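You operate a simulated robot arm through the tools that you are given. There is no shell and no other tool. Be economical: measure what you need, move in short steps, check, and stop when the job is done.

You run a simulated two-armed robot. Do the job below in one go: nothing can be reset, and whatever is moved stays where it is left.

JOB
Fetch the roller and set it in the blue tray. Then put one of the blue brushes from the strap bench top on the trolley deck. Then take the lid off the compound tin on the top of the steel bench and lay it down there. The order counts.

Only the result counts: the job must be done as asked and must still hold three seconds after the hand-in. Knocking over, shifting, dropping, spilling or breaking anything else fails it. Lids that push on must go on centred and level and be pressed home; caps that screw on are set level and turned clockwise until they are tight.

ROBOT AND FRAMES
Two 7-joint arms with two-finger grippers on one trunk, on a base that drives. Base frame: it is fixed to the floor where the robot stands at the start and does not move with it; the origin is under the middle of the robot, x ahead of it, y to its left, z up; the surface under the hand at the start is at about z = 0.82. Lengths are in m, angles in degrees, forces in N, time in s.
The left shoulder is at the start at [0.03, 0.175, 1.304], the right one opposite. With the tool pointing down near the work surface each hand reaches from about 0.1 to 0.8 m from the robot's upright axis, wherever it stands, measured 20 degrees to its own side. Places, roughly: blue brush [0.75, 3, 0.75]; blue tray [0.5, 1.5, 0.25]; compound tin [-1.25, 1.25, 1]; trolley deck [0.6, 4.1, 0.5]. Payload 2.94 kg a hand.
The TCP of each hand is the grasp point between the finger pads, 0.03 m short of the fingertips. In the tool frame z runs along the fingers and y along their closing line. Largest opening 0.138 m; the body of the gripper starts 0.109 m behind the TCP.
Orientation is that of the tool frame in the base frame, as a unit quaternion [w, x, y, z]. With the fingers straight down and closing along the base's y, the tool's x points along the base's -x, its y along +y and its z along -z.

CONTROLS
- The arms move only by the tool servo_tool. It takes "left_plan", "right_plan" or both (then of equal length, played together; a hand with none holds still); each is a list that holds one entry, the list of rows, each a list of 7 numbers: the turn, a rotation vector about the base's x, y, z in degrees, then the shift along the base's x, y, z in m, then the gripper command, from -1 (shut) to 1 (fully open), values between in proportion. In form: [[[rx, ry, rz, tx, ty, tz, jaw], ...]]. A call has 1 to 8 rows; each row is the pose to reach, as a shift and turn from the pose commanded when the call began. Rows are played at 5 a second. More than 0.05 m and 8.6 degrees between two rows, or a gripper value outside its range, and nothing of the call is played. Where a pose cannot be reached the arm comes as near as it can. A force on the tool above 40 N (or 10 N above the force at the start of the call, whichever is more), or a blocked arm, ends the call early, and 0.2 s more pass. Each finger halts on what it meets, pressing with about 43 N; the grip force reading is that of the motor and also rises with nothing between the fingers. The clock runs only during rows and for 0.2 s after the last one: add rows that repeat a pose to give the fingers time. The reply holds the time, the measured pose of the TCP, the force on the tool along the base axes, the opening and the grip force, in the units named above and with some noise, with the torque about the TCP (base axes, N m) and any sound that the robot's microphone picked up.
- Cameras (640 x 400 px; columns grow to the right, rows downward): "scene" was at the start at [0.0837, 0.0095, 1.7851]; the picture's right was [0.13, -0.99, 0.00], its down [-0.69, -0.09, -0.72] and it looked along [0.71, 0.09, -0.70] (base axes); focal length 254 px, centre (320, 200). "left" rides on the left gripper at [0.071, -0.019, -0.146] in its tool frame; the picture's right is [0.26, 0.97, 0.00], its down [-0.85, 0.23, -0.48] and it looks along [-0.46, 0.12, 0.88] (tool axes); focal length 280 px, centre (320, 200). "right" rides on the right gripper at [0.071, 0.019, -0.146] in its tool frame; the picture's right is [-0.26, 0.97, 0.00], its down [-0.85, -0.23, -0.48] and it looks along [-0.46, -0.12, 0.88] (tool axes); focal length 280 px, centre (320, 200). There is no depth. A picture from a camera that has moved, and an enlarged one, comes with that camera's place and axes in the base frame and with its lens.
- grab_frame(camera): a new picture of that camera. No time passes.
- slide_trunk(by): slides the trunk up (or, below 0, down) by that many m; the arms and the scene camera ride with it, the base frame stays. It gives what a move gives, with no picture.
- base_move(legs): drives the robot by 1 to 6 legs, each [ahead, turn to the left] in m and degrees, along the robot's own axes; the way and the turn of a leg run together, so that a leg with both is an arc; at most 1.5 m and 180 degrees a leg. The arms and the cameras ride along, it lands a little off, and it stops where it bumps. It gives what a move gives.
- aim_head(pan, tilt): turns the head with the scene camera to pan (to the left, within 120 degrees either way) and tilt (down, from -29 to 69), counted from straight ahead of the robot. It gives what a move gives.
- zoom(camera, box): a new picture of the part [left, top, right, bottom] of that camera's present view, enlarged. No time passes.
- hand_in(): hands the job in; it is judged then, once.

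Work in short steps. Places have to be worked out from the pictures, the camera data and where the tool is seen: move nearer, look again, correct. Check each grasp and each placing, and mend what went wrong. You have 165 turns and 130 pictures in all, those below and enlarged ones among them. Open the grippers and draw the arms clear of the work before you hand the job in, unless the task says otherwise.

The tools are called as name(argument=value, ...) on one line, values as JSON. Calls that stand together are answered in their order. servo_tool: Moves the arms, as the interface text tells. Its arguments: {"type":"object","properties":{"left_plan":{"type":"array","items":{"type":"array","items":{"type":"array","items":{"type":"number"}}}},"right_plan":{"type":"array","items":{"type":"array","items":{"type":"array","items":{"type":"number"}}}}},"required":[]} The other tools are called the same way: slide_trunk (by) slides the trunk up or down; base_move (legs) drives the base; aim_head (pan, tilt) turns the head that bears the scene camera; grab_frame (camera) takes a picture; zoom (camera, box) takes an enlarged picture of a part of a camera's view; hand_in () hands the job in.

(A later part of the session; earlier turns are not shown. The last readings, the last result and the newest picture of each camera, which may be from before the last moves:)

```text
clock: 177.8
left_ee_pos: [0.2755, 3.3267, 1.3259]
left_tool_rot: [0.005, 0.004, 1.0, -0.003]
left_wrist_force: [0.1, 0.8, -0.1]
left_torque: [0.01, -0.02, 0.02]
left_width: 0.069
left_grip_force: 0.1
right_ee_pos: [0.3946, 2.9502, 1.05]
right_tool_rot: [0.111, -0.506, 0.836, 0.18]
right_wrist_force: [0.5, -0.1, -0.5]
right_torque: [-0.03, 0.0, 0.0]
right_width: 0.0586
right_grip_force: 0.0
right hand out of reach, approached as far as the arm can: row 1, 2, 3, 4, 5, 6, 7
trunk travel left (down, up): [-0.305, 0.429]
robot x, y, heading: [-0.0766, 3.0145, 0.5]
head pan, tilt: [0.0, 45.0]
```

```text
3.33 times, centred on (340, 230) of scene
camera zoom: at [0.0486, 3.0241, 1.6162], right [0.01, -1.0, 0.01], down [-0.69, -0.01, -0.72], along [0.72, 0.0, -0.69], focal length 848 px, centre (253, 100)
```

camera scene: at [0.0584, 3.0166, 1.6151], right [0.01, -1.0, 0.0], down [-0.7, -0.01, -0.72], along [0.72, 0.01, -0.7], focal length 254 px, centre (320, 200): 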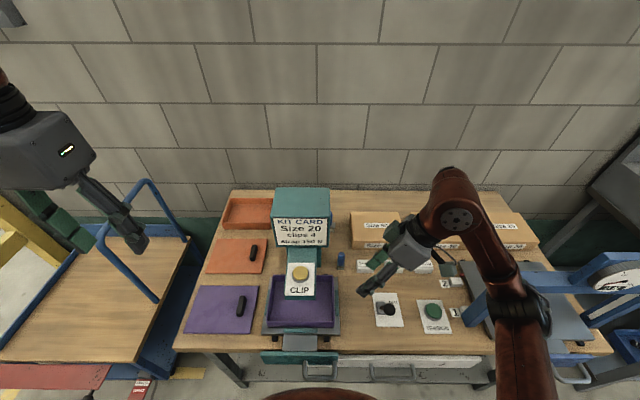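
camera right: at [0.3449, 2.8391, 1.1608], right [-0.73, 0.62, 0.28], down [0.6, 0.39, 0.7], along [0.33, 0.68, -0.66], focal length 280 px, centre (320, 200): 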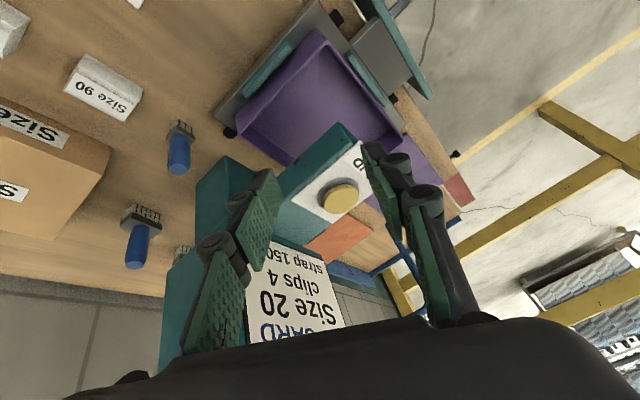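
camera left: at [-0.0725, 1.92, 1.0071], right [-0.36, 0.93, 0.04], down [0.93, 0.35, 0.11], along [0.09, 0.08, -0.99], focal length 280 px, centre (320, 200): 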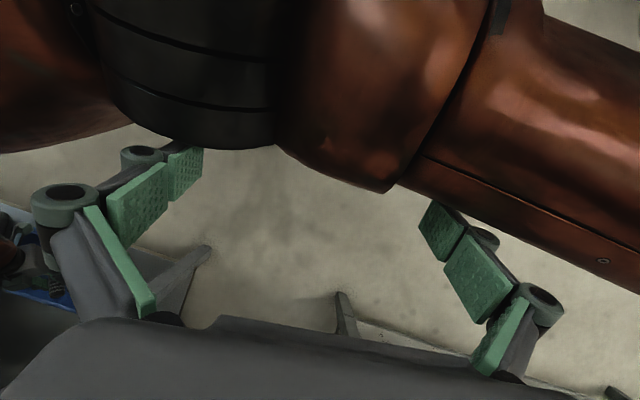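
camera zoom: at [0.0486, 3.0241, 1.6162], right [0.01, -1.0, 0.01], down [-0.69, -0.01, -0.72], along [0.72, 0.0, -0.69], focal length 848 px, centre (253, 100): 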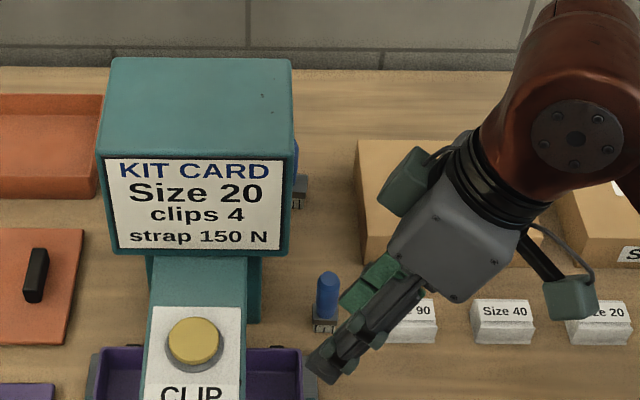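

The wrist runs out of reach with that yaw. I'll go back to no yaw and lean the hand by 35° about x instead, which also clears the machine head. First I undo the pose, away from objects.

servo_tool(right_plan=[[[-6, 0, 0, -0.02, -0.03, 0.02, 0], [-12, 0, 0, -0.03, -0.07, 0.04, 0], [-18, 0, 0, -0.04, -0.11, 0.06, 0], [-24, 0, 0, -0.04, -0.14, 0.08, 0]]])

servo_tool(right_plan=[[[0, 0, -8, 0, 0, 0, 0], [0, 0, -16, 0, 0, 0, 0], [0, 0, -24, 0, 0, 0, 0], [0, 0, -32, 0, 0, 0, 0], [0, 0, -40, 0, 0, 0, 0], [0, 0, -48, 0, 0, 0, 0], [0, 0, -56, 0, 0, 0, 0], [0, 0, -62, 0, 0, 0, 0]]])

```text
clock: 178.8
left_ee_pos: [0.2928, 3.3144, 1.3234]
left_tool_rot: [0.0, 0.006, 1.0, 0.003]
left_wrist_force: [-0.5, -0.2, -0.5]
left_torque: [0.08, -0.01, 0.01]
left_width: 0.069
left_grip_force: 0.2
right_ee_pos: [0.3466, 2.8206, 1.1203]
right_tool_rot: [0.004, -0.529, 0.848, 0.008]
right_wrist_force: [0.5, -0.4, 0.0]
right_torque: [0.08, -0.02, -0.01]
right_width: 0.0688
right_grip_force: 0.1
right hand out of reach, approached as far as the arm can: row 3, 4
trunk travel left (down, up): [-0.305, 0.429]
robot x, y, heading: [-0.0775, 3.0101, 0.8]
head pan, tilt: [0.0, 45.0]
```

```text
clock: 180.7
left_ee_pos: [0.294, 3.3049, 1.3252]
left_tool_rot: [-0.001, 0.004, 1.0, 0.007]
left_wrist_force: [-0.6, 0.3, -0.2]
left_torque: [0.02, -0.06, -0.02]
left_width: 0.069
left_grip_force: 0.1
right_ee_pos: [0.3454, 2.8095, 1.1212]
right_tool_rot: [0.007, -0.014, 1.0, 0.008]
right_wrist_force: [-0.3, 0.3, -0.2]
right_torque: [0.07, 0.02, -0.01]
right_width: 0.0689
right_grip_force: 0.1
trunk travel left (down, up): [-0.305, 0.429]
robot x, y, heading: [-0.0769, 3.0183, 0.5]
head pan, tilt: [0.0, 45.0]
```

Now tilting 35° about x and moving to the new pre-grasp point (0.567, 2.886, 0.93).

servo_tool(right_plan=[[[5, 0, 0, 0.03, 0.0, -0.01, 0], [10, 0, 0, 0.06, 0.0, -0.03, 0], [15, 0, 0, 0.09, 0.01, -0.06, 0], [20, 0, 0, 0.12, 0.02, -0.09, -0.15], [25, 0, 0, 0.15, 0.035, -0.12, -0.15], [30, 0, 0, 0.18, 0.05, -0.145, -0.15], [35, 0, 0, 0.205, 0.065, -0.17, -0.15], [35, 0, 0, 0.222, 0.077, -0.193, -0.15]]])

grab_frame(camera="right")

zoom(camera="scene", box=[260, 170, 420, 290])

```text
clock: 182.4
left_ee_pos: [0.2897, 3.337, 1.316]
left_tool_rot: [-0.003, 0.006, 1.0, -0.013]
left_wrist_force: [0.9, -1.7, 0.1]
left_torque: [0.15, -0.01, -0.03]
left_width: 0.069
left_grip_force: 0.1
right_ee_pos: [0.5672, 2.9163, 0.9421]
right_tool_rot: [0.018, -0.018, 0.954, 0.3]
right_wrist_force: [-0.8, 0.1, 0.1]
right_torque: [-0.05, 0.0, -0.02]
right_width: 0.0585
right_grip_force: 0.0
trunk travel left (down, up): [-0.305, 0.429]
robot x, y, heading: [-0.0793, 3.013, 1.0]
head pan, tilt: [0.0, 45.0]
```

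```text
50 pictures are left
camera right: at [0.4927, 2.8464, 1.069], right [0.22, 0.8, 0.56], down [0.85, -0.44, 0.3], along [0.49, 0.41, -0.77], focal length 280 px, centre (320, 200)
```

right: 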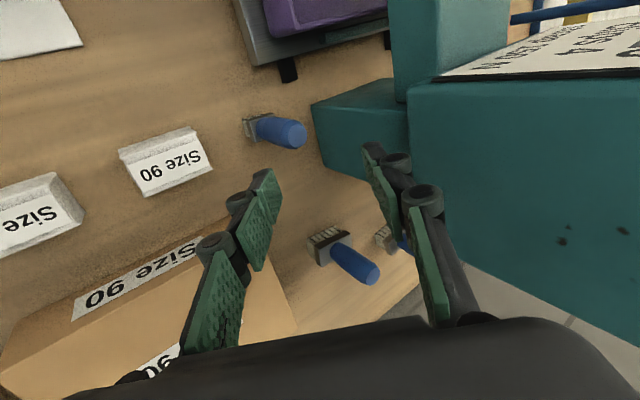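

```text
3.33 times, centred on (340, 230) of scene
camera zoom: at [0.0751, 3.1082, 1.6163], right [0.02, -1.0, 0.06], down [-0.71, -0.05, -0.71], along [0.71, -0.03, -0.71], focal length 848 px, centre (253, 100)
```

zoom: 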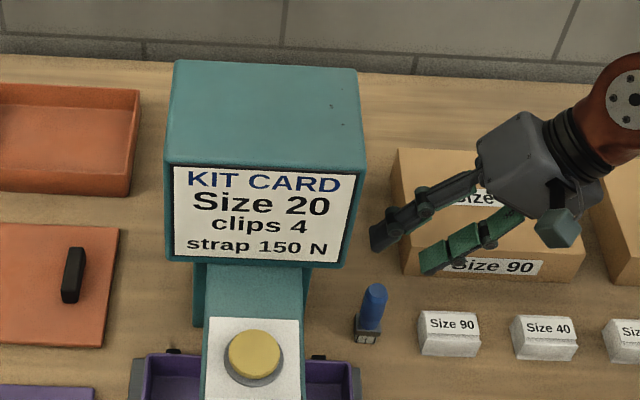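

The robot is swaying to the left a bit, so I'll hold still to let it settle and look again.

servo_tool(right_plan=[[[0, 0, 0, 0, 0, 0, -0.15], [0, 0, 0, 0, 0, 0, -0.15], [0, 0, 0, 0, 0, 0, -0.15], [0, 0, 0, 0, 0, 0, -0.15], [0, 0, 0, 0, 0, 0, -0.15], [0, 0, 0, 0, 0, 0, -0.15], [0, 0, 0, 0, 0, 0, -0.15], [0, 0, 0, 0, 0, 0, -0.15]]])

grab_frame(camera="right")

zoom(camera="scene", box=[260, 170, 420, 290])

```text
clock: 183.2
left_ee_pos: [0.2875, 3.3381, 1.3324]
left_tool_rot: [0.005, -0.047, 0.995, -0.084]
left_wrist_force: [5.5, -6.1, 3.7]
left_torque: [0.87, 0.7, -0.05]
left_width: 0.069
left_grip_force: 0.0
right_ee_pos: [0.5929, 2.9014, 0.9361]
right_tool_rot: [0.015, -0.035, 0.944, 0.328]
right_wrist_force: [4.1, -8.9, 0.7]
right_torque: [1.01, 0.44, 0.36]
right_width: 0.0585
right_grip_force: 0.0
trunk travel left (down, up): [-0.305, 0.429]
robot x, y, heading: [-0.0494, 3.0174, 6.8]
head pan, tilt: [0.0, 45.0]
stopped in row 3 (right hand): the arm was blocked; the commanded pose is now the measured one
```

```text
48 pictures are left
camera right: at [0.5205, 2.8223, 1.058], right [0.19, 0.77, 0.61], down [0.86, -0.43, 0.27], along [0.47, 0.47, -0.74], focal length 280 px, centre (320, 200)
```

right: 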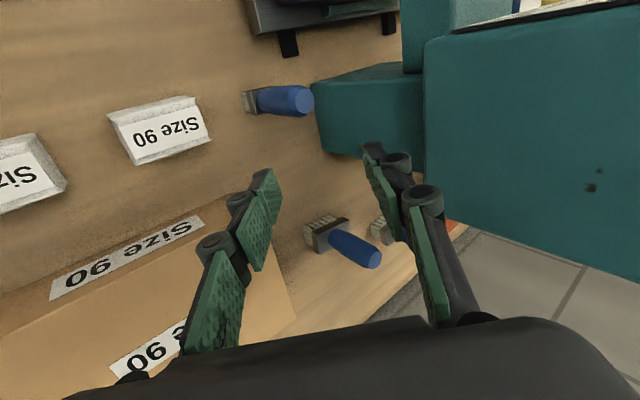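

```text
3.33 times, centred on (340, 230) of scene
camera zoom: at [0.0788, 3.1596, 1.6161], right [0.12, -0.99, 0.08], down [-0.69, -0.14, -0.71], along [0.71, 0.03, -0.7], focal length 848 px, centre (253, 100)
```

zoom: 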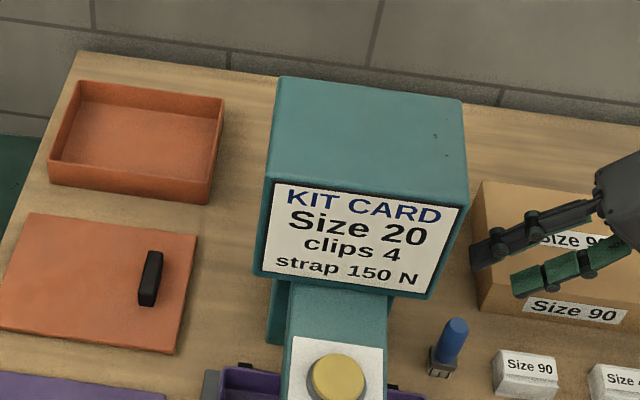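

The base itself is being pushed, so the right arm may be leaning on something. I'll look at it.

aim_head(pan=-40, tilt=50)

grab_frame(camera="scene")

```text
clock: 184.3
left_ee_pos: [0.3355, 3.4254, 1.2569]
left_tool_rot: [-0.021, -0.137, 0.988, -0.066]
left_wrist_force: [40.7, -31.1, -19.4]
left_torque: [0.79, 3.41, -1.12]
left_width: 0.0691
left_grip_force: 0.0
right_ee_pos: [0.6423, 2.8302, 0.9329]
right_tool_rot: [0.027, 0.027, 0.945, 0.325]
right_wrist_force: [-0.3, -5.0, -4.5]
right_torque: [0.91, -0.08, 0.01]
right_width: 0.0585
right_grip_force: 0.0
trunk travel left (down, up): [-0.305, 0.429]
robot x, y, heading: [0.0001, 3.0306, 14.9]
head pan, tilt: [-40.0, 50.0]
```

```text
46 pictures are left
camera scene: at [0.1211, 3.1239, 1.6128], right [-0.43, -0.9, 0.06], down [-0.69, 0.28, -0.67], along [0.59, -0.33, -0.74], focal length 254 px, centre (320, 200)
```

scene: 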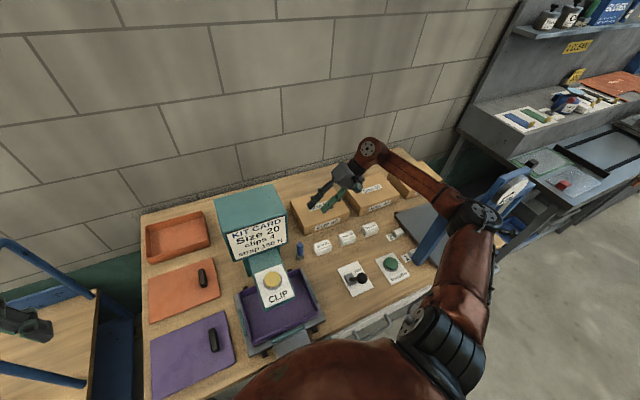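

The right elbow seems to be leaning on the blue tensioner frame, and the left hand may be on the trolley handle. I'll lift the trunk straight up to free both.

slide_trunk(by=0.15)

grab_frame(camera="scene")

grab_frame(camera="left")

```text
clock: 184.7
left_ee_pos: [0.3369, 3.3502, 1.3126]
left_tool_rot: [0.024, -0.201, 0.979, -0.025]
left_wrist_force: [-0.4, 3.0, -1.7]
left_torque: [-0.36, -0.01, -0.02]
left_width: 0.0688
left_grip_force: 0.1
right_ee_pos: [0.6076, 2.6957, 0.9356]
right_tool_rot: [0.058, 0.071, 0.935, 0.342]
right_wrist_force: [3.5, -2.7, -4.8]
right_torque: [0.78, 0.21, 0.27]
right_width: 0.0584
right_grip_force: 0.1
trunk travel left (down, up): [-0.309, 0.425]
robot x, y, heading: [-0.009, 3.0272, 12.5]
head pan, tilt: [-40.0, 50.0]
stopped: the arm was blocked; the commanded pose is now the measured one
```

```text
45 pictures are left
camera scene: at [0.0954, 3.0843, 1.619], right [-0.46, -0.89, 0.03], down [-0.67, 0.32, -0.67], along [0.59, -0.33, -0.74], focal length 254 px, centre (320, 200)
```

scene: 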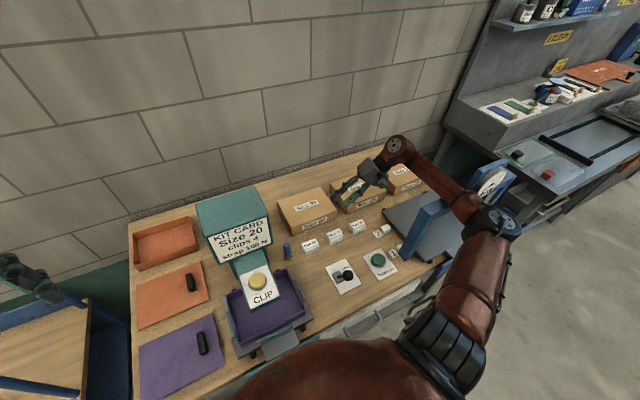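

```text
44 pictures are left
camera left: at [0.2711, 3.3109, 1.4567], right [-0.62, 0.78, -0.07], down [0.66, 0.57, 0.49], along [0.42, 0.26, -0.87], focal length 280 px, centre (320, 200)
```

left: 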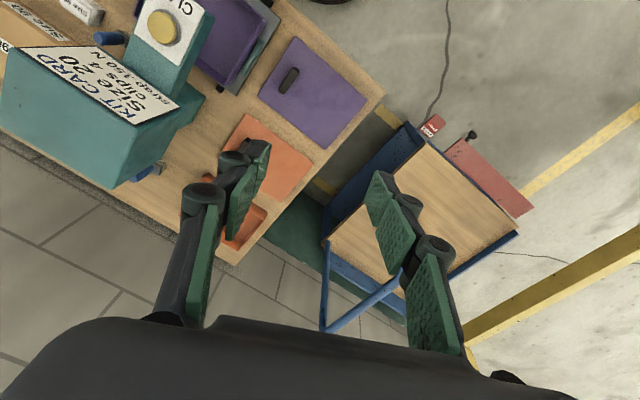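

The brush and the trolley look undisturbed. I'll raise the right hand to lift the elbow off the frame.

servo_tool(right_plan=[[[0, 0, 0, 0, 0, 0.02, -0.15], [0, 0, 0, -0.01, 0, 0.05, -0.15], [0, 0, 0, -0.02, 0, 0.09, -0.15], [-5, 0, 0, -0.04, 0.01, 0.13, -0.15], [-10, 0, 0, -0.06, 0.02, 0.16, -0.15], [-15, 0, 0, -0.08, 0.03, 0.2, -0.15]]])

grab_frame(camera="scene")

```text
clock: 185.0
left_ee_pos: [0.3004, 3.3365, 1.3513]
left_tool_rot: [0.041, -0.251, 0.966, -0.049]
left_wrist_force: [6.0, 6.8, 0.2]
left_torque: [-0.81, 0.81, -0.15]
left_width: 0.0692
left_grip_force: 0.0
right_ee_pos: [0.5783, 2.6957, 0.9578]
right_tool_rot: [0.055, 0.029, 0.933, 0.355]
right_wrist_force: [-0.5, -0.2, -3.0]
right_torque: [0.17, -0.02, 0.01]
right_width: 0.0587
right_grip_force: 0.0
trunk travel left (down, up): [-0.309, 0.425]
robot x, y, heading: [-0.0186, 3.0261, 10.9]
head pan, tilt: [-40.0, 50.0]
stopped in row 1 (left hand): the arm was blocked; the commanded pose is now the measured one
```

```text
43 pictures are left
camera scene: at [-0.0128, 3.0262, 1.6315], right [-0.48, -0.88, -0.03], down [-0.62, 0.36, -0.7], along [0.62, -0.32, -0.71], focal length 254 px, centre (320, 200)
```

scene: 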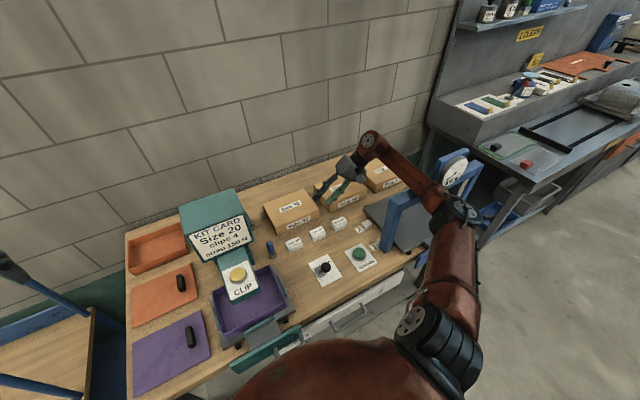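

It's rocking back free. Continuing to lift the right hand.

servo_tool(right_plan=[[[0, 0, 0, 0, 0, 0.02, -0.15], [0, 0, 0, -0.01, 0, 0.05, -0.15], [0, 0, 0, -0.02, 0, 0.09, -0.15], [-5, 0, 0, -0.04, 0.01, 0.13, -0.15], [-10, 0, 0, -0.06, 0.02, 0.16, -0.15], [-15, 0, 0, -0.08, 0.03, 0.2, -0.15]]])

servo_tool(right_plan=[[[0, 0, 0, 0, 0, 0, -0.15], [0, 0, 0, 0, 0, 0, -0.15], [0, 0, 0, 0, 0, 0, -0.15], [0, 0, 0, 0, 0, 0, -0.15], [0, 0, 0, 0, 0, 0, -0.15], [0, 0, 0, 0, 0, 0, -0.15], [0, 0, 0, 0, 0, 0, -0.15], [0, 0, 0, 0, 0, 0, -0.15]]])

grab_frame(camera="scene")

```text
clock: 185.3
left_ee_pos: [0.3255, 3.3166, 1.294]
left_tool_rot: [0.038, -0.222, 0.974, -0.01]
left_wrist_force: [1.6, 3.0, -0.9]
left_torque: [-0.37, 0.14, 0.03]
left_width: 0.0692
left_grip_force: 0.4
right_ee_pos: [0.5321, 2.6705, 0.9831]
right_tool_rot: [0.09, 0.019, 0.948, 0.304]
right_wrist_force: [-1.6, 3.9, -19.7]
right_torque: [1.28, -0.55, -0.11]
right_width: 0.0587
right_grip_force: 0.1
trunk travel left (down, up): [-0.309, 0.425]
robot x, y, heading: [-0.0271, 3.0075, 3.6]
head pan, tilt: [-40.0, 50.0]
stopped in row 1 (right hand): the arm was blocked; the commanded pose is now the measured one
```

```text
clock: 185.6
left_ee_pos: [0.4116, 3.2929, 1.168]
left_tool_rot: [-0.021, -0.178, 0.982, 0.052]
left_wrist_force: [-0.1, -1.3, 5.2]
left_torque: [0.06, -0.03, 0.0]
left_width: 0.0689
left_grip_force: 0.0
right_ee_pos: [0.5734, 2.746, 0.9335]
right_tool_rot: [0.074, -0.004, 0.969, 0.236]
right_wrist_force: [6.5, -13.9, -4.8]
right_torque: [0.93, 0.19, 0.3]
right_width: 0.059
right_grip_force: 0.6
trunk travel left (down, up): [-0.309, 0.425]
robot x, y, heading: [-0.0815, 2.9875, -4.0]
head pan, tilt: [-40.0, 50.0]
stopped in row 1 (left hand): the arm was blocked; the commanded pose is now the measured one
```

```text
42 pictures are left
camera scene: at [-0.1073, 2.9456, 1.6273], right [-0.69, -0.72, -0.06], down [-0.49, 0.53, -0.7], along [0.53, -0.46, -0.71], focal length 254 px, centre (320, 200)
```

scene: 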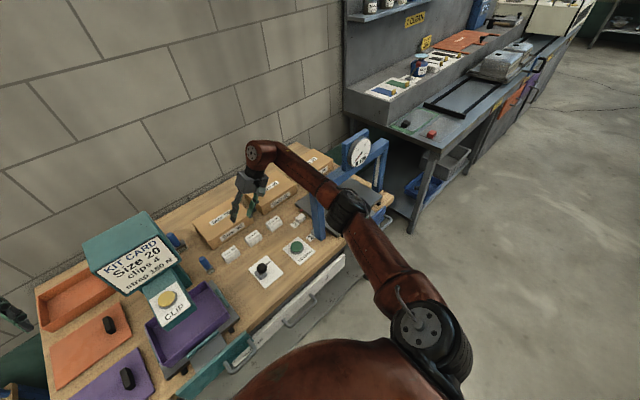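

It's still swaying. I'll let time pass with head moves so it settles.

aim_head(pan=10, tilt=50)

aim_head(pan=-30, tilt=50)

grab_frame(camera="scene")

```text
clock: 186.8
left_ee_pos: [0.4322, 3.408, 1.2092]
left_tool_rot: [-0.005, -0.28, 0.96, 0.014]
left_wrist_force: [6.4, 7.0, -18.5]
left_torque: [-0.3, 0.47, 0.07]
left_width: 0.0688
left_grip_force: 0.1
right_ee_pos: [0.637, 2.7202, 0.958]
right_tool_rot: [0.052, 0.083, 0.953, 0.286]
right_wrist_force: [-2.1, 8.3, -1.9]
right_torque: [-0.76, -0.06, -0.17]
right_width: 0.0588
right_grip_force: 0.0
trunk travel left (down, up): [-0.309, 0.425]
robot x, y, heading: [-0.0552, 2.9904, 2.1]
head pan, tilt: [10.0, 50.0]
```

```text
clock: 187.9
left_ee_pos: [0.452, 3.4138, 1.2327]
left_tool_rot: [0.024, -0.256, 0.966, -0.036]
left_wrist_force: [-1.0, 0.6, 1.3]
left_torque: [-0.1, -0.07, 0.03]
left_width: 0.069
left_grip_force: 0.2
right_ee_pos: [0.639, 2.7134, 0.9525]
right_tool_rot: [0.052, 0.097, 0.954, 0.28]
right_wrist_force: [0.4, -0.3, -1.0]
right_torque: [-0.05, -0.01, -0.05]
right_width: 0.0588
right_grip_force: 0.0
trunk travel left (down, up): [-0.309, 0.425]
robot x, y, heading: [-0.0353, 2.992, 1.5]
head pan, tilt: [-30.0, 50.0]
```

```text
41 pictures are left
camera scene: at [0.0537, 3.1488, 1.6231], right [-0.48, -0.87, 0.09], down [-0.65, 0.28, -0.7], along [0.59, -0.39, -0.71], focal length 254 px, centre (320, 200)
```

scene: 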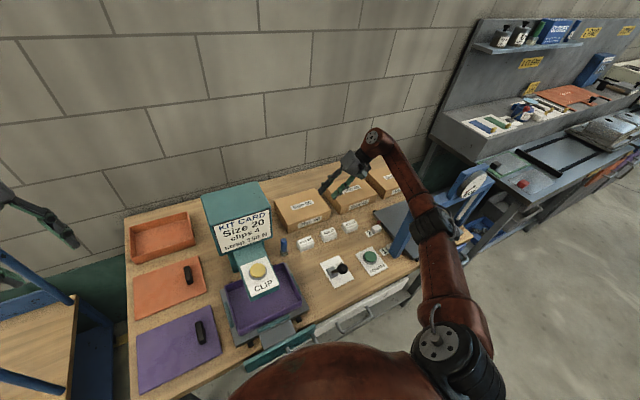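

Settled but leaning, with the elbow evidently resting on the frame. I'll lift the right hand slowly, straight up and back.

servo_tool(right_plan=[[[0, 0, 0, 0, 0, 0.01, -0.15], [0, 0, 0, 0, 0, 0.02, -0.15], [0, 0, 0, 0, 0, 0.03, -0.15], [0, 0, 0, 0, 0, 0.04, -0.15], [0, 0, 0, 0, 0, 0.055, -0.15], [0, 0, 0, 0, 0, 0.07, -0.15], [0, 0, 0, 0, 0, 0.085, -0.15], [0, 0, 0, 0, 0, 0.1, -0.15]]])

servo_tool(right_plan=[[[0, 0, 0, 0, 0, 0.015, -0.15], [0, 0, 0, -0.01, 0, 0.03, -0.15], [-3, 0, 0, -0.02, 0, 0.045, -0.15], [-6, 0, 0, -0.03, 0, 0.06, -0.15], [-9, 0, 0, -0.04, 0, 0.075, -0.15], [-12, 0, 0, -0.05, 0, 0.09, -0.15], [-15, 0, 0, -0.06, 0, 0.105, -0.15], [-18, 0, 0, -0.07, 0, 0.12, -0.15]]])

grab_frame(camera="scene")

```text
clock: 188.2
left_ee_pos: [0.4734, 3.4317, 1.2533]
left_tool_rot: [0.043, -0.319, 0.945, -0.058]
left_wrist_force: [1.3, -1.7, -1.4]
left_torque: [0.25, 0.14, 0.04]
left_width: 0.0686
left_grip_force: 0.2
right_ee_pos: [0.6416, 2.6978, 0.9436]
right_tool_rot: [0.009, 0.165, 0.929, 0.33]
right_wrist_force: [2.6, 3.1, 3.2]
right_torque: [-0.45, 0.26, 0.15]
right_width: 0.0587
right_grip_force: 0.1
right hand out of reach, approached as far as the arm can: row 1
trunk travel left (down, up): [-0.309, 0.425]
robot x, y, heading: [-0.0324, 2.9894, 1.3]
head pan, tilt: [-30.0, 50.0]
stopped in row 1 (left hand): the arm was blocked; the commanded pose is now the measured one
```

```text
clock: 188.6
left_ee_pos: [0.4324, 3.4037, 1.3212]
left_tool_rot: [0.079, -0.382, 0.917, -0.083]
left_wrist_force: [-0.2, -3.3, -1.9]
left_torque: [0.44, -0.1, 0.11]
left_width: 0.069
left_grip_force: 0.2
right_ee_pos: [0.6237, 2.701, 0.9638]
right_tool_rot: [-0.047, 0.164, 0.909, 0.381]
right_wrist_force: [0.6, -5.8, -0.3]
right_torque: [0.58, 0.03, 0.06]
right_width: 0.0585
right_grip_force: 0.0
right hand out of reach, approached as far as the arm can: row 1
trunk travel left (down, up): [-0.309, 0.425]
robot x, y, heading: [-0.0384, 2.9922, 1.4]
head pan, tilt: [-30.0, 50.0]
stopped in row 1 (left hand): the arm was blocked; the commanded pose is now the measured one
```

```text
40 pictures are left
camera scene: at [0.0768, 3.1637, 1.6183], right [-0.48, -0.87, 0.11], down [-0.66, 0.28, -0.7], along [0.58, -0.4, -0.71], focal length 254 px, centre (320, 200)
```

scene: 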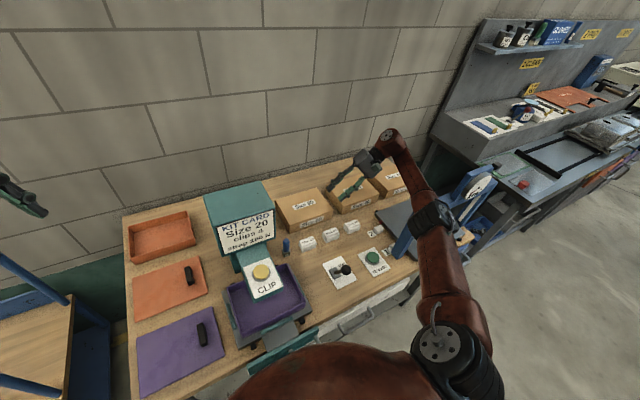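

I'll try the trunk lift again now.

slide_trunk(by=0.1)

slide_trunk(by=0.1)

grab_frame(camera="scene")

```text
clock: 188.9
left_ee_pos: [0.4332, 3.3215, 1.3619]
left_tool_rot: [0.089, -0.437, 0.89, -0.099]
left_wrist_force: [2.7, -2.8, -5.9]
left_torque: [0.34, 0.14, 0.06]
left_width: 0.0688
left_grip_force: 0.1
right_ee_pos: [0.6456, 2.6057, 0.9494]
right_tool_rot: [-0.028, 0.222, 0.907, 0.355]
right_wrist_force: [10.3, 29.9, 23.9]
right_torque: [-4.31, 1.33, 0.58]
right_width: 0.0581
right_grip_force: 0.1
trunk travel left (down, up): [-0.312, 0.422]
robot x, y, heading: [-0.0391, 2.9881, 0.2]
head pan, tilt: [-30.0, 50.0]
stopped: the arm was blocked; the commanded pose is now the measured one
```

```text
clock: 189.2
left_ee_pos: [0.418, 3.266, 1.3852]
left_tool_rot: [0.113, -0.477, 0.866, -0.096]
left_wrist_force: [2.8, -1.7, -4.2]
left_torque: [0.28, 0.32, 0.06]
left_width: 0.0689
left_grip_force: 0.1
right_ee_pos: [0.6476, 2.5691, 0.9905]
right_tool_rot: [-0.027, 0.216, 0.875, 0.433]
right_wrist_force: [15.7, 51.4, 5.8]
right_torque: [-3.22, 1.14, 0.81]
right_width: 0.0589
right_grip_force: 0.0
trunk travel left (down, up): [-0.315, 0.419]
robot x, y, heading: [-0.0362, 2.9878, 1.5]
head pan, tilt: [-30.0, 50.0]
stopped: the arm was blocked; the commanded pose is now the measured one
```

```text
39 pictures are left
camera scene: at [0.0887, 3.0253, 1.6223], right [-0.48, -0.88, 0.04], down [-0.67, 0.34, -0.66], along [0.57, -0.34, -0.75], focal length 254 px, centre (320, 200)
```

scene: 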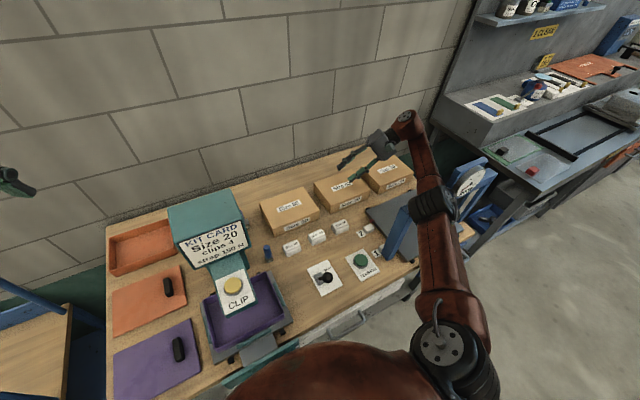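

Lifting the trunk is blocked. I'll back the base away instead, to slide the arm off.

base_move(legs=[[-0.1, 0]])

grab_frame(camera="scene")

```text
clock: 190.2
left_ee_pos: [0.3417, 3.3239, 1.3887]
left_tool_rot: [0.156, -0.536, 0.821, -0.122]
left_wrist_force: [2.0, 2.3, -6.2]
left_torque: [-0.14, 0.03, -0.06]
left_width: 0.0689
left_grip_force: 0.2
right_ee_pos: [0.683, 2.5275, 0.9959]
right_tool_rot: [-0.032, 0.283, 0.865, 0.414]
right_wrist_force: [-1.0, -16.8, 8.9]
right_torque: [0.45, 0.13, 0.08]
right_width: 0.0586
right_grip_force: 0.1
trunk travel left (down, up): [-0.315, 0.419]
robot x, y, heading: [-0.0376, 2.9967, 15.0]
head pan, tilt: [-30.0, 50.0]
stopped in leg 1: the robot was blocked; the commanded pose is now the measured one
```

```text
38 pictures are left
camera scene: at [0.154, 3.0913, 1.6222], right [-0.25, -0.96, 0.07], down [-0.76, 0.16, -0.63], along [0.6, -0.21, -0.77], focal length 254 px, centre (320, 200)
```

scene: 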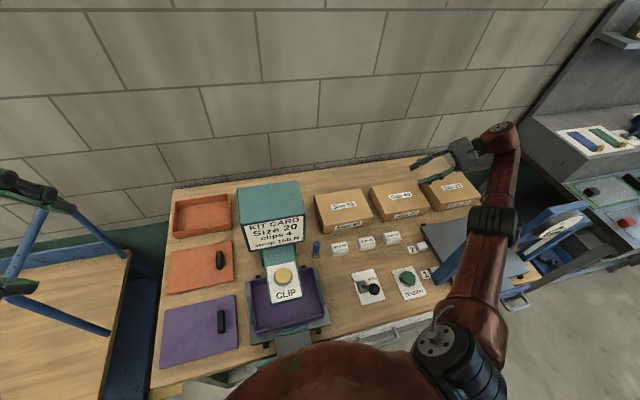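

The arm seems hooked. I'll zoom in on the elbow and frame.

zoom(camera="scene", box=[400, 110, 640, 320])

grab_frame(camera="right")

```text
1.90 times, centred on (520, 215) of scene
camera zoom: at [0.154, 3.0913, 1.6222], right [-0.25, -0.96, 0.07], down [-0.76, 0.16, -0.63], along [0.6, -0.21, -0.77], focal length 485 px, centre (-61, 171)
```

zoom: 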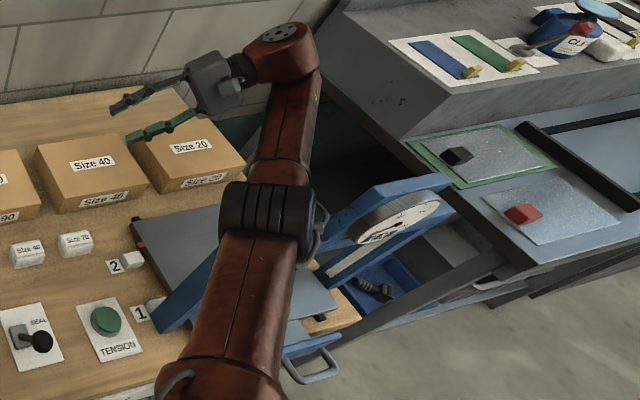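

```text
36 pictures are left
camera right: at [0.6083, 2.4627, 1.1252], right [0.72, 0.36, 0.6], down [0.51, -0.86, -0.1], along [0.48, 0.37, -0.8], focal length 280 px, centre (320, 200)
```

right: 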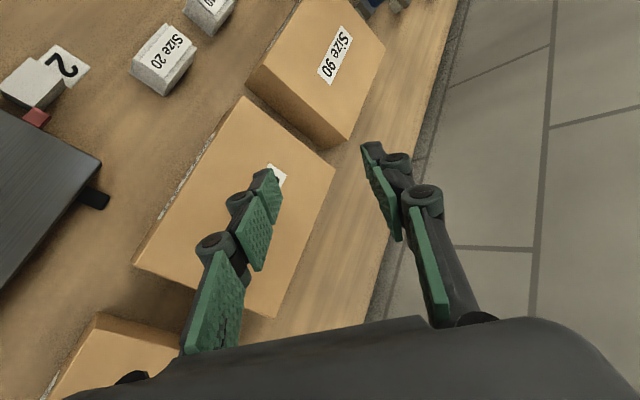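

The elbow drum sits on the arch's crossbar, and nothing looks displaced (the roller is still in its tray). I'll settle first, then lift the elbow with very gentle moves.

aim_head(pan=-60, tilt=50)

aim_head(pan=-30, tilt=50)

servo_tool(right_plan=[[[0, 0, 0, 0, 0, 0.0, -0.15], [0, 0, 0, 0, 0, 0.005, -0.15], [0, 0, 0, 0, 0, 0.01, -0.15], [0, 0, 0, 0, 0, 0.015, -0.15]]])

```text
clock: 191.2
left_ee_pos: [0.3185, 3.3165, 1.4004]
left_tool_rot: [0.174, -0.486, 0.842, -0.157]
left_wrist_force: [-15.1, 70.9, -1.7]
left_torque: [-6.94, -2.59, -2.1]
left_width: 0.069
left_grip_force: 0.1
right_ee_pos: [0.6776, 2.5288, 1.0072]
right_tool_rot: [-0.023, 0.287, 0.864, 0.412]
right_wrist_force: [0.8, -2.3, 0.0]
right_torque: [0.41, -0.05, 0.13]
right_width: 0.0588
right_grip_force: 0.0
trunk travel left (down, up): [-0.315, 0.419]
robot x, y, heading: [-0.0027, 3.0114, 21.1]
head pan, tilt: [-60.0, 50.0]
```

```text
clock: 192.1
left_ee_pos: [0.3248, 3.2926, 1.4346]
left_tool_rot: [0.16, -0.463, 0.842, -0.225]
left_wrist_force: [-43.1, 5.3, -3.9]
left_torque: [-0.81, -4.07, -0.27]
left_width: 0.0686
left_grip_force: 0.1
right_ee_pos: [0.6534, 2.5107, 1.0061]
right_tool_rot: [-0.019, 0.293, 0.862, 0.413]
right_wrist_force: [5.0, -8.1, 16.9]
right_torque: [-1.04, 1.01, 0.64]
right_width: 0.0588
right_grip_force: 0.0
trunk travel left (down, up): [-0.315, 0.419]
robot x, y, heading: [-0.0275, 3.0038, 17.6]
head pan, tilt: [-30.0, 50.0]
```

```text
clock: 192.4
left_ee_pos: [0.3074, 3.2621, 1.4661]
left_tool_rot: [0.227, -0.486, 0.81, -0.238]
left_wrist_force: [9.6, 29.2, -2.6]
left_torque: [-2.18, -0.11, -1.3]
left_width: 0.0693
left_grip_force: 0.1
right_ee_pos: [0.6865, 2.507, 0.9941]
right_tool_rot: [-0.043, 0.318, 0.852, 0.414]
right_wrist_force: [2.3, 4.7, 7.4]
right_torque: [-0.94, 0.35, 0.15]
right_width: 0.0588
right_grip_force: 0.0
trunk travel left (down, up): [-0.315, 0.419]
robot x, y, heading: [-0.0061, 3.014, 23.8]
head pan, tilt: [-30.0, 50.0]
stopped in row 1 (left hand): the force on the tool passed its limit at 81 N (the readings are from after the stop); the commanded pose is now the measured one
```

The left hand is being pressed on something too. Looking through the left camera.

grab_frame(camera="left")

aim_head(pan=30, tilt=45)

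grab_frame(camera="scene")

```text
35 pictures are left
camera left: at [0.2039, 3.2162, 1.5815], right [-0.77, 0.17, -0.62], down [-0.08, 0.93, 0.35], along [0.64, 0.32, -0.7], focal length 280 px, centre (320, 200)
```

left: 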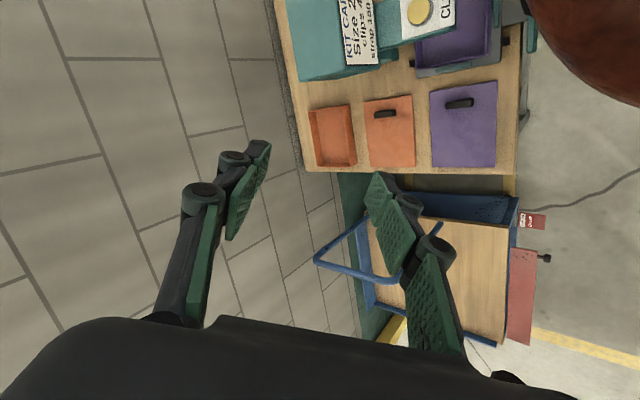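

```text
clock: 193.8
left_ee_pos: [0.3771, 3.3046, 1.4583]
left_tool_rot: [0.216, -0.497, 0.801, -0.254]
left_wrist_force: [42.4, 40.7, -26.2]
left_torque: [-3.88, 2.59, -3.06]
left_width: 0.0688
left_grip_force: 0.1
right_ee_pos: [0.7525, 2.5305, 0.9841]
right_tool_rot: [-0.018, 0.24, 0.856, 0.457]
right_wrist_force: [2.0, 3.8, 0.0]
right_torque: [-0.18, 0.1, 0.1]
right_width: 0.0587
right_grip_force: 0.0
trunk travel left (down, up): [-0.315, 0.419]
robot x, y, heading: [0.0153, 3.0173, 26.9]
head pan, tilt: [30.0, 45.0]
```

```text
34 pictures are left
camera scene: at [0.2916, 3.2032, 1.6155], right [0.84, -0.55, -0.06], down [-0.46, -0.63, -0.63], along [0.3, 0.55, -0.78], focal length 254 px, centre (320, 200)
```

scene: 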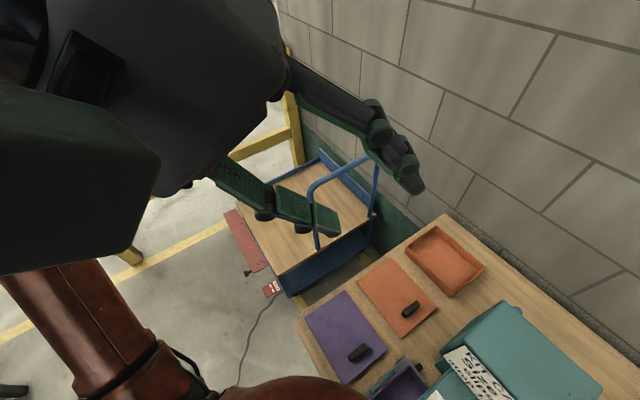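

The left hand is only pressing on the robot's own head, and the trolley is untouched. I'll move the left hand outward and the right hand up together, gently.

servo_tool(left_plan=[[[0, 0, 0, 0.01, 0.02, 0, 0], [0, 0, 0, 0.02, 0.05, -0.01, 0], [0, 0, 0, 0.03, 0.08, -0.02, 0], [0, 0, 0, 0.04, 0.11, -0.03, 0], [0, 0, 0, 0.04, 0.14, -0.05, 0], [0, 0, 0, 0.04, 0.16, -0.07, 0]]])

servo_tool(left_plan=[[[0, 0, 0, 0.01, 0.02, 0, 0], [0, 0, 0, 0.02, 0.05, -0.01, 0], [0, 0, 0, 0.03, 0.08, -0.02, 0], [0, 0, 0, 0.04, 0.11, -0.03, 0], [0, 0, 0, 0.04, 0.14, -0.05, 0], [0, 0, 0, 0.04, 0.16, -0.07, 0]]])

```text
clock: 194.1
left_ee_pos: [0.2952, 3.2713, 1.4495]
left_tool_rot: [0.21, -0.418, 0.85, -0.243]
left_wrist_force: [10.7, 6.1, -3.9]
left_torque: [-0.67, 0.81, -0.7]
left_width: 0.0689
left_grip_force: 0.0
left hand out of reach, approached as far as the arm can: row 1
right_ee_pos: [0.7689, 2.5478, 0.9807]
right_tool_rot: [-0.012, 0.243, 0.842, 0.482]
right_wrist_force: [2.6, 1.6, 6.7]
right_torque: [-0.78, 0.25, 0.2]
right_width: 0.0584
right_grip_force: 0.1
trunk travel left (down, up): [-0.315, 0.419]
robot x, y, heading: [0.0279, 2.9913, 39.1]
head pan, tilt: [30.0, 45.0]
stopped in row 1 (left hand): the force on the tool passed its limit at 270 N (the readings are from after the stop); the commanded pose is now the measured one
```

```text
clock: 194.4
left_ee_pos: [0.023, 3.2037, 1.4361]
left_tool_rot: [0.295, -0.408, 0.831, -0.236]
left_wrist_force: [-3.6, 6.4, -0.2]
left_torque: [-0.59, -0.39, -0.49]
left_width: 0.0693
left_grip_force: 0.3
right_ee_pos: [0.6893, 2.5809, 1.082]
right_tool_rot: [0.037, 0.241, 0.839, 0.487]
right_wrist_force: [4.3, 9.1, 5.5]
right_torque: [-1.25, 0.56, 0.15]
right_width: 0.0585
right_grip_force: 0.1
trunk travel left (down, up): [-0.315, 0.419]
robot x, y, heading: [0.0397, 2.9234, 61.7]
head pan, tilt: [30.0, 45.0]
stopped in row 1 (left hand): the arm was blocked; the commanded pose is now the measured one
```

The heading swung to 62°, so the arm may have come free. Checking.

aim_head(pan=-60, tilt=45)

grab_frame(camera="scene")

```text
clock: 196.0
left_ee_pos: [0.0432, 3.1781, 1.4608]
left_tool_rot: [0.317, -0.37, 0.838, -0.246]
left_wrist_force: [1.8, -0.7, 0.2]
left_torque: [0.01, 0.22, 0.03]
left_width: 0.0691
left_grip_force: 0.0
right_ee_pos: [0.6432, 2.5189, 1.0725]
right_tool_rot: [0.052, 0.262, 0.822, 0.504]
right_wrist_force: [-0.1, -1.0, -1.6]
right_torque: [0.08, -0.03, 0.02]
right_width: 0.0586
right_grip_force: 0.1
trunk travel left (down, up): [-0.315, 0.419]
robot x, y, heading: [0.0475, 2.9759, 48.6]
head pan, tilt: [-60.0, 45.0]
```

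```text
33 pictures are left
camera scene: at [0.2057, 3.1448, 1.6279], right [-0.2, -0.98, 0.09], down [-0.71, 0.08, -0.7], along [0.68, -0.2, -0.71], focal length 254 px, centre (320, 200)
```

scene: 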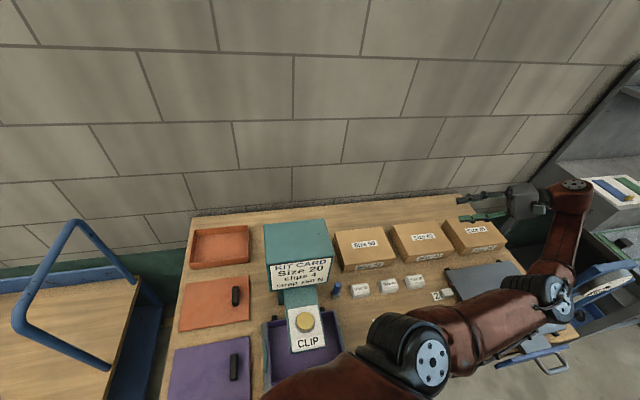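

Forces are small now and the bench items still stand. I'll try lifting the right hand gently again.

servo_tool(right_plan=[[[0, 0, 0, 0, 0, 0.01, -0.15], [0, 0, 0, 0, 0, 0.03, -0.15], [0, 0, 0, 0, 0, 0.05, -0.15], [0, 0, 0, 0, 0, 0.07, -0.15], [0, 0, 0, 0, 0, 0.09, -0.15], [0, 0, 0, 0, 0, 0.12, -0.15], [0, 0, 0, 0, 0, 0.15, -0.15], [0, 0, 0, 0, 0, 0.18, -0.15]]])

grab_frame(camera="scene")

```text
clock: 196.6
left_ee_pos: [0.0301, 3.0995, 1.4929]
left_tool_rot: [0.334, -0.361, 0.831, -0.26]
left_wrist_force: [-183.3, 146.6, 11.4]
left_torque: [-8.33, -12.55, -6.22]
left_width: 0.0613
left_grip_force: 0.0
right_ee_pos: [0.6589, 2.5425, 1.0524]
right_tool_rot: [-0.02, 0.218, 0.843, 0.491]
right_wrist_force: [7.3, -0.6, 1.2]
right_torque: [-0.09, 0.43, 0.71]
right_width: 0.0585
right_grip_force: 0.0
right hand out of reach, approached as far as the arm can: row 1, 2
trunk travel left (down, up): [-0.315, 0.419]
robot x, y, heading: [0.0594, 2.9843, 51.2]
head pan, tilt: [-60.0, 45.0]
stopped in row 2 (left hand): the force on the tool passed its limit at 122 N (the readings are from after the stop); the commanded pose is now the measured one
```

```text
32 pictures are left
camera scene: at [0.1132, 3.0752, 1.6308], right [-0.14, -0.99, 0.02], down [-0.67, 0.07, -0.74], along [0.73, -0.12, -0.67], focal length 254 px, centre (320, 200)
```

scene: 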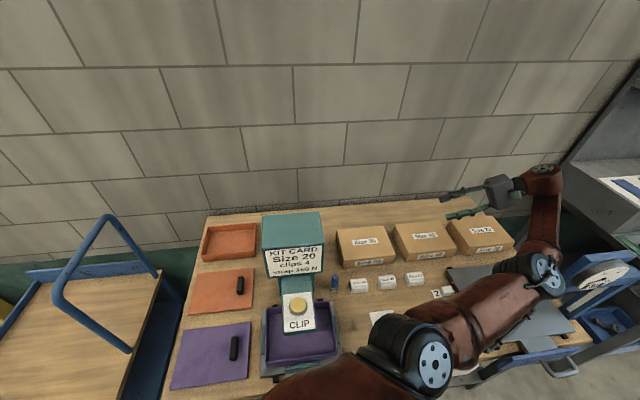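

The left hand is jammed against its own head. I'll move it out along the robot's left/forward direction.

servo_tool(left_plan=[[[0, 0, 0, -0.02, 0.02, -0.01, 0], [0, 0, 0, -0.05, 0.05, -0.02, 0], [0, 0, 0, -0.08, 0.08, -0.03, 0], [0, 0, 0, -0.11, 0.11, -0.05, 0], [0, 0, 0, -0.13, 0.14, -0.07, 0], [0, 0, 0, -0.15, 0.17, -0.09, 0], [0, 0, 0, -0.17, 0.2, -0.11, 0]]])

servo_tool(left_plan=[[[0, 0, 0, -0.02, 0.02, -0.01, 0], [0, 0, 0, -0.05, 0.05, -0.02, 0], [0, 0, 0, -0.08, 0.08, -0.03, 0], [0, 0, 0, -0.11, 0.11, -0.05, 0], [0, 0, 0, -0.13, 0.14, -0.07, 0], [0, 0, 0, -0.15, 0.17, -0.09, 0], [0, 0, 0, -0.17, 0.2, -0.11, 0]]])

```text
clock: 196.9
left_ee_pos: [0.0799, 3.068, 1.4748]
left_tool_rot: [0.305, -0.361, 0.856, -0.209]
left_wrist_force: [-148.0, 73.0, 41.3]
left_torque: [19.81, -3.48, 1.37]
left_width: 0.1238
left_grip_force: 27.3
right_ee_pos: [0.7137, 2.581, 1.0261]
right_tool_rot: [-0.07, 0.205, 0.857, 0.467]
right_wrist_force: [0.6, 2.2, 1.9]
right_torque: [-0.37, 0.03, 0.02]
right_width: 0.0584
right_grip_force: 0.1
trunk travel left (down, up): [-0.315, 0.419]
robot x, y, heading: [0.0577, 2.9893, 51.5]
head pan, tilt: [-60.0, 45.0]
stopped in row 1 (left hand): the force on the tool passed its limit at 273 N (the readings are from after the stop); the commanded pose is now the measured one
```

```text
clock: 197.2
left_ee_pos: [0.0927, 3.0472, 1.4752]
left_tool_rot: [0.309, -0.349, 0.863, -0.196]
left_wrist_force: [-74.4, 56.5, -43.9]
left_torque: [15.66, -4.44, -0.2]
left_width: 0.1224
left_grip_force: 26.2
right_ee_pos: [0.741, 2.5824, 1.0064]
right_tool_rot: [-0.093, 0.211, 0.857, 0.461]
right_wrist_force: [-2.3, -2.3, -1.1]
right_torque: [0.24, -0.11, -0.15]
right_width: 0.0586
right_grip_force: 0.0
trunk travel left (down, up): [-0.315, 0.419]
robot x, y, heading: [0.0586, 2.987, 51.7]
head pan, tilt: [-60.0, 45.0]
stopped in row 1 (left hand): the arm was blocked; the commanded pose is now the measured one
```

The left fingers straddle part of the robot's own body. I'll open fully and retract along the finger axis.

servo_tool(left_plan=[[[0, 0, 0, -0.02, 0.003, 0.022, 1], [0, 0, 0, -0.05, 0.007, 0.05, 1], [0, 0, 0, -0.08, 0.01, 0.08, 1], [0, 0, 0, -0.11, 0.02, 0.11, 1], [0, 0, 0, -0.14, 0.03, 0.13, 1]]])

servo_tool(left_plan=[[[0, 0, 0, -0.02, 0.003, 0.022, 1], [0, 0, 0, -0.05, 0.007, 0.05, 1], [0, 0, 0, -0.08, 0.01, 0.08, 1], [0, 0, 0, -0.11, 0.02, 0.11, 1], [0, 0, 0, -0.14, 0.03, 0.13, 1]]])

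grab_frame(camera="left")

```text
clock: 197.4
left_ee_pos: [0.1156, 3.0319, 1.4872]
left_tool_rot: [0.341, -0.332, 0.859, -0.188]
left_wrist_force: [-68.3, 48.4, -40.5]
left_torque: [18.41, -13.39, -1.77]
left_width: 0.1256
left_grip_force: 0.0
right_ee_pos: [0.7607, 2.5731, 0.979]
right_tool_rot: [-0.109, 0.234, 0.848, 0.463]
right_wrist_force: [0.9, 1.2, -0.3]
right_torque: [-0.06, 0.12, 0.13]
right_width: 0.0586
right_grip_force: 0.2
trunk travel left (down, up): [-0.315, 0.419]
robot x, y, heading: [0.0528, 2.9846, 52.2]
head pan, tilt: [-60.0, 45.0]
stopped in row 1 (left hand): the force on the tool passed its limit at 172 N (the readings are from after the stop); the commanded pose is now the measured one
```

```text
clock: 197.8
left_ee_pos: [0.1247, 3.0214, 1.4975]
left_tool_rot: [0.352, -0.301, 0.863, -0.203]
left_wrist_force: [4.6, 13.1, -1.6]
left_torque: [-0.6, -0.19, -0.9]
left_width: 0.1352
left_grip_force: 0.1
left hand out of reach, approached as far as the arm can: row 1
right_ee_pos: [0.7575, 2.5619, 0.9728]
right_tool_rot: [-0.098, 0.239, 0.844, 0.469]
right_wrist_force: [1.1, 1.8, 0.7]
right_torque: [-0.09, 0.03, 0.04]
right_width: 0.0588
right_grip_force: 0.0
trunk travel left (down, up): [-0.315, 0.419]
robot x, y, heading: [0.0509, 2.9829, 52.1]
head pan, tilt: [-60.0, 45.0]
stopped in row 1 (left hand): the arm was blocked; the commanded pose is now the measured one
```

```text
31 pictures are left
camera left: at [-0.0146, 2.9819, 1.5731], right [-0.51, 0.54, -0.67], down [0.05, 0.8, 0.6], along [0.86, 0.28, -0.44], focal length 280 px, centre (320, 200)
```

left: 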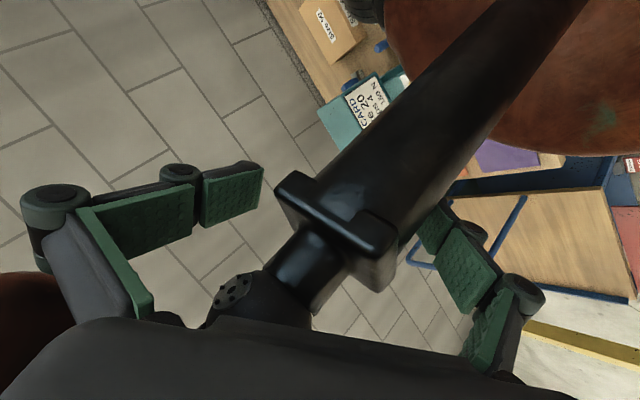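

The left gripper straddles the neck from behind. I'll retract it along −x in small steps.

servo_tool(left_plan=[[[0, 0, 0, -0.02, 0.01, 0.0, 1], [0, 0, 0, -0.04, 0.02, 0.0, 1], [0, 0, 0, -0.06, 0.03, 0.0, 1], [0, 0, 0, -0.08, 0.05, 0.0, 1], [0, 0, 0, -0.1, 0.06, 0.0, 1], [0, 0, 0, -0.12, 0.08, 0.0, 1], [0, 0, 0, -0.15, 0.1, 0.0, 1], [0, 0, 0, -0.18, 0.12, 0.0, 1]]])

servo_tool(left_plan=[[[0, 0, 0, -0.02, 0.01, 0.0, 1], [0, 0, 0, -0.04, 0.02, 0.0, 1], [0, 0, 0, -0.06, 0.03, 0.0, 1], [0, 0, 0, -0.08, 0.05, 0.0, 1], [0, 0, 0, -0.1, 0.06, 0.0, 1], [0, 0, 0, -0.12, 0.08, 0.0, 1], [0, 0, 0, -0.15, 0.1, 0.0, 1], [0, 0, 0, -0.18, 0.12, 0.0, 1]]])

```text
clock: 198.9
left_ee_pos: [0.0367, 3.0611, 1.4868]
left_tool_rot: [0.336, -0.283, 0.878, -0.188]
left_wrist_force: [0.3, -1.8, 0.2]
left_torque: [0.05, 0.0, -0.07]
left_width: 0.1379
left_grip_force: 0.0
right_ee_pos: [0.7561, 2.564, 0.9762]
right_tool_rot: [-0.097, 0.239, 0.846, 0.467]
right_wrist_force: [-0.5, -0.4, 0.2]
right_torque: [0.05, -0.02, -0.02]
right_width: 0.0586
right_grip_force: 0.1
trunk travel left (down, up): [-0.315, 0.419]
robot x, y, heading: [0.0533, 2.9865, 52.0]
head pan, tilt: [-60.0, 45.0]
stopped in row 5 (left hand): the force on the tool passed its limit at 70 N (the readings are from after the stop); the commanded pose is now the measured one
```

```text
clock: 200.7
left_ee_pos: [-0.1449, 3.1826, 1.4864]
left_tool_rot: [0.338, -0.283, 0.878, -0.188]
left_wrist_force: [-1.2, 0.0, -0.1]
left_torque: [-0.03, -0.08, 0.0]
left_width: 0.138
left_grip_force: 0.1
right_ee_pos: [0.7556, 2.5653, 0.977]
right_tool_rot: [-0.096, 0.239, 0.846, 0.467]
right_wrist_force: [0.1, 0.6, 0.7]
right_torque: [-0.07, -0.02, 0.0]
right_width: 0.0586
right_grip_force: 0.1
trunk travel left (down, up): [-0.315, 0.419]
robot x, y, heading: [0.0536, 2.9825, 52.1]
head pan, tilt: [-60.0, 45.0]
```

The left arm is free and the robot is calm. Now the right arm: raise it gently.

servo_tool(right_plan=[[[0, 0, 0, 0, 0, 0.01, -0.15], [0, 0, 0, 0, 0, 0.02, -0.15], [0, 0, 0, 0, 0, 0.035, -0.15], [0, 0, 0, 0, 0, 0.05, -0.15], [0, 0, 0, 0, 0, 0.07, -0.15], [0, 0, 0, 0, 0, 0.09, -0.15], [0, 0, 0, 0, 0, 0.11, -0.15], [0, 0, 0, 0, 0, 0.13, -0.15]]])

grab_frame(camera="scene")

```text
clock: 202.5
left_ee_pos: [-0.1447, 3.1831, 1.4853]
left_tool_rot: [0.337, -0.283, 0.878, -0.189]
left_wrist_force: [-0.6, 0.7, 0.1]
left_torque: [-0.04, 0.01, 0.0]
left_width: 0.1379
left_grip_force: 0.2
right_ee_pos: [0.7548, 2.5655, 1.1079]
right_tool_rot: [-0.096, 0.239, 0.846, 0.467]
right_wrist_force: [-0.2, 0.0, 0.7]
right_torque: [-0.01, 0.0, -0.02]
right_width: 0.0587
right_grip_force: 0.1
trunk travel left (down, up): [-0.315, 0.419]
robot x, y, heading: [0.0562, 2.9856, 52.0]
head pan, tilt: [-60.0, 45.0]
```

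```text
30 pictures are left
camera scene: at [0.1758, 3.0262, 1.6235], right [-0.14, -0.99, 0.0], down [-0.7, 0.1, -0.71], along [0.7, -0.1, -0.71], focal length 254 px, centre (320, 200)
```

scene: 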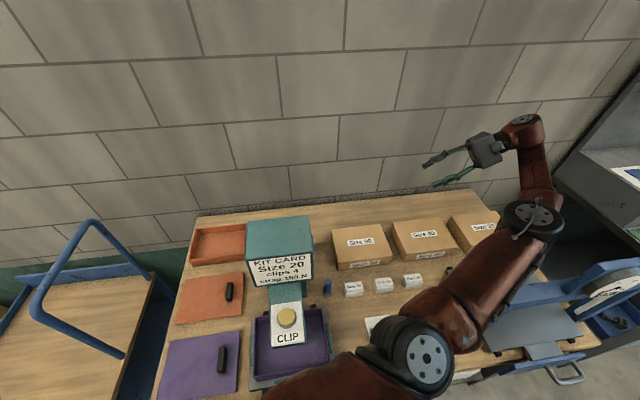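

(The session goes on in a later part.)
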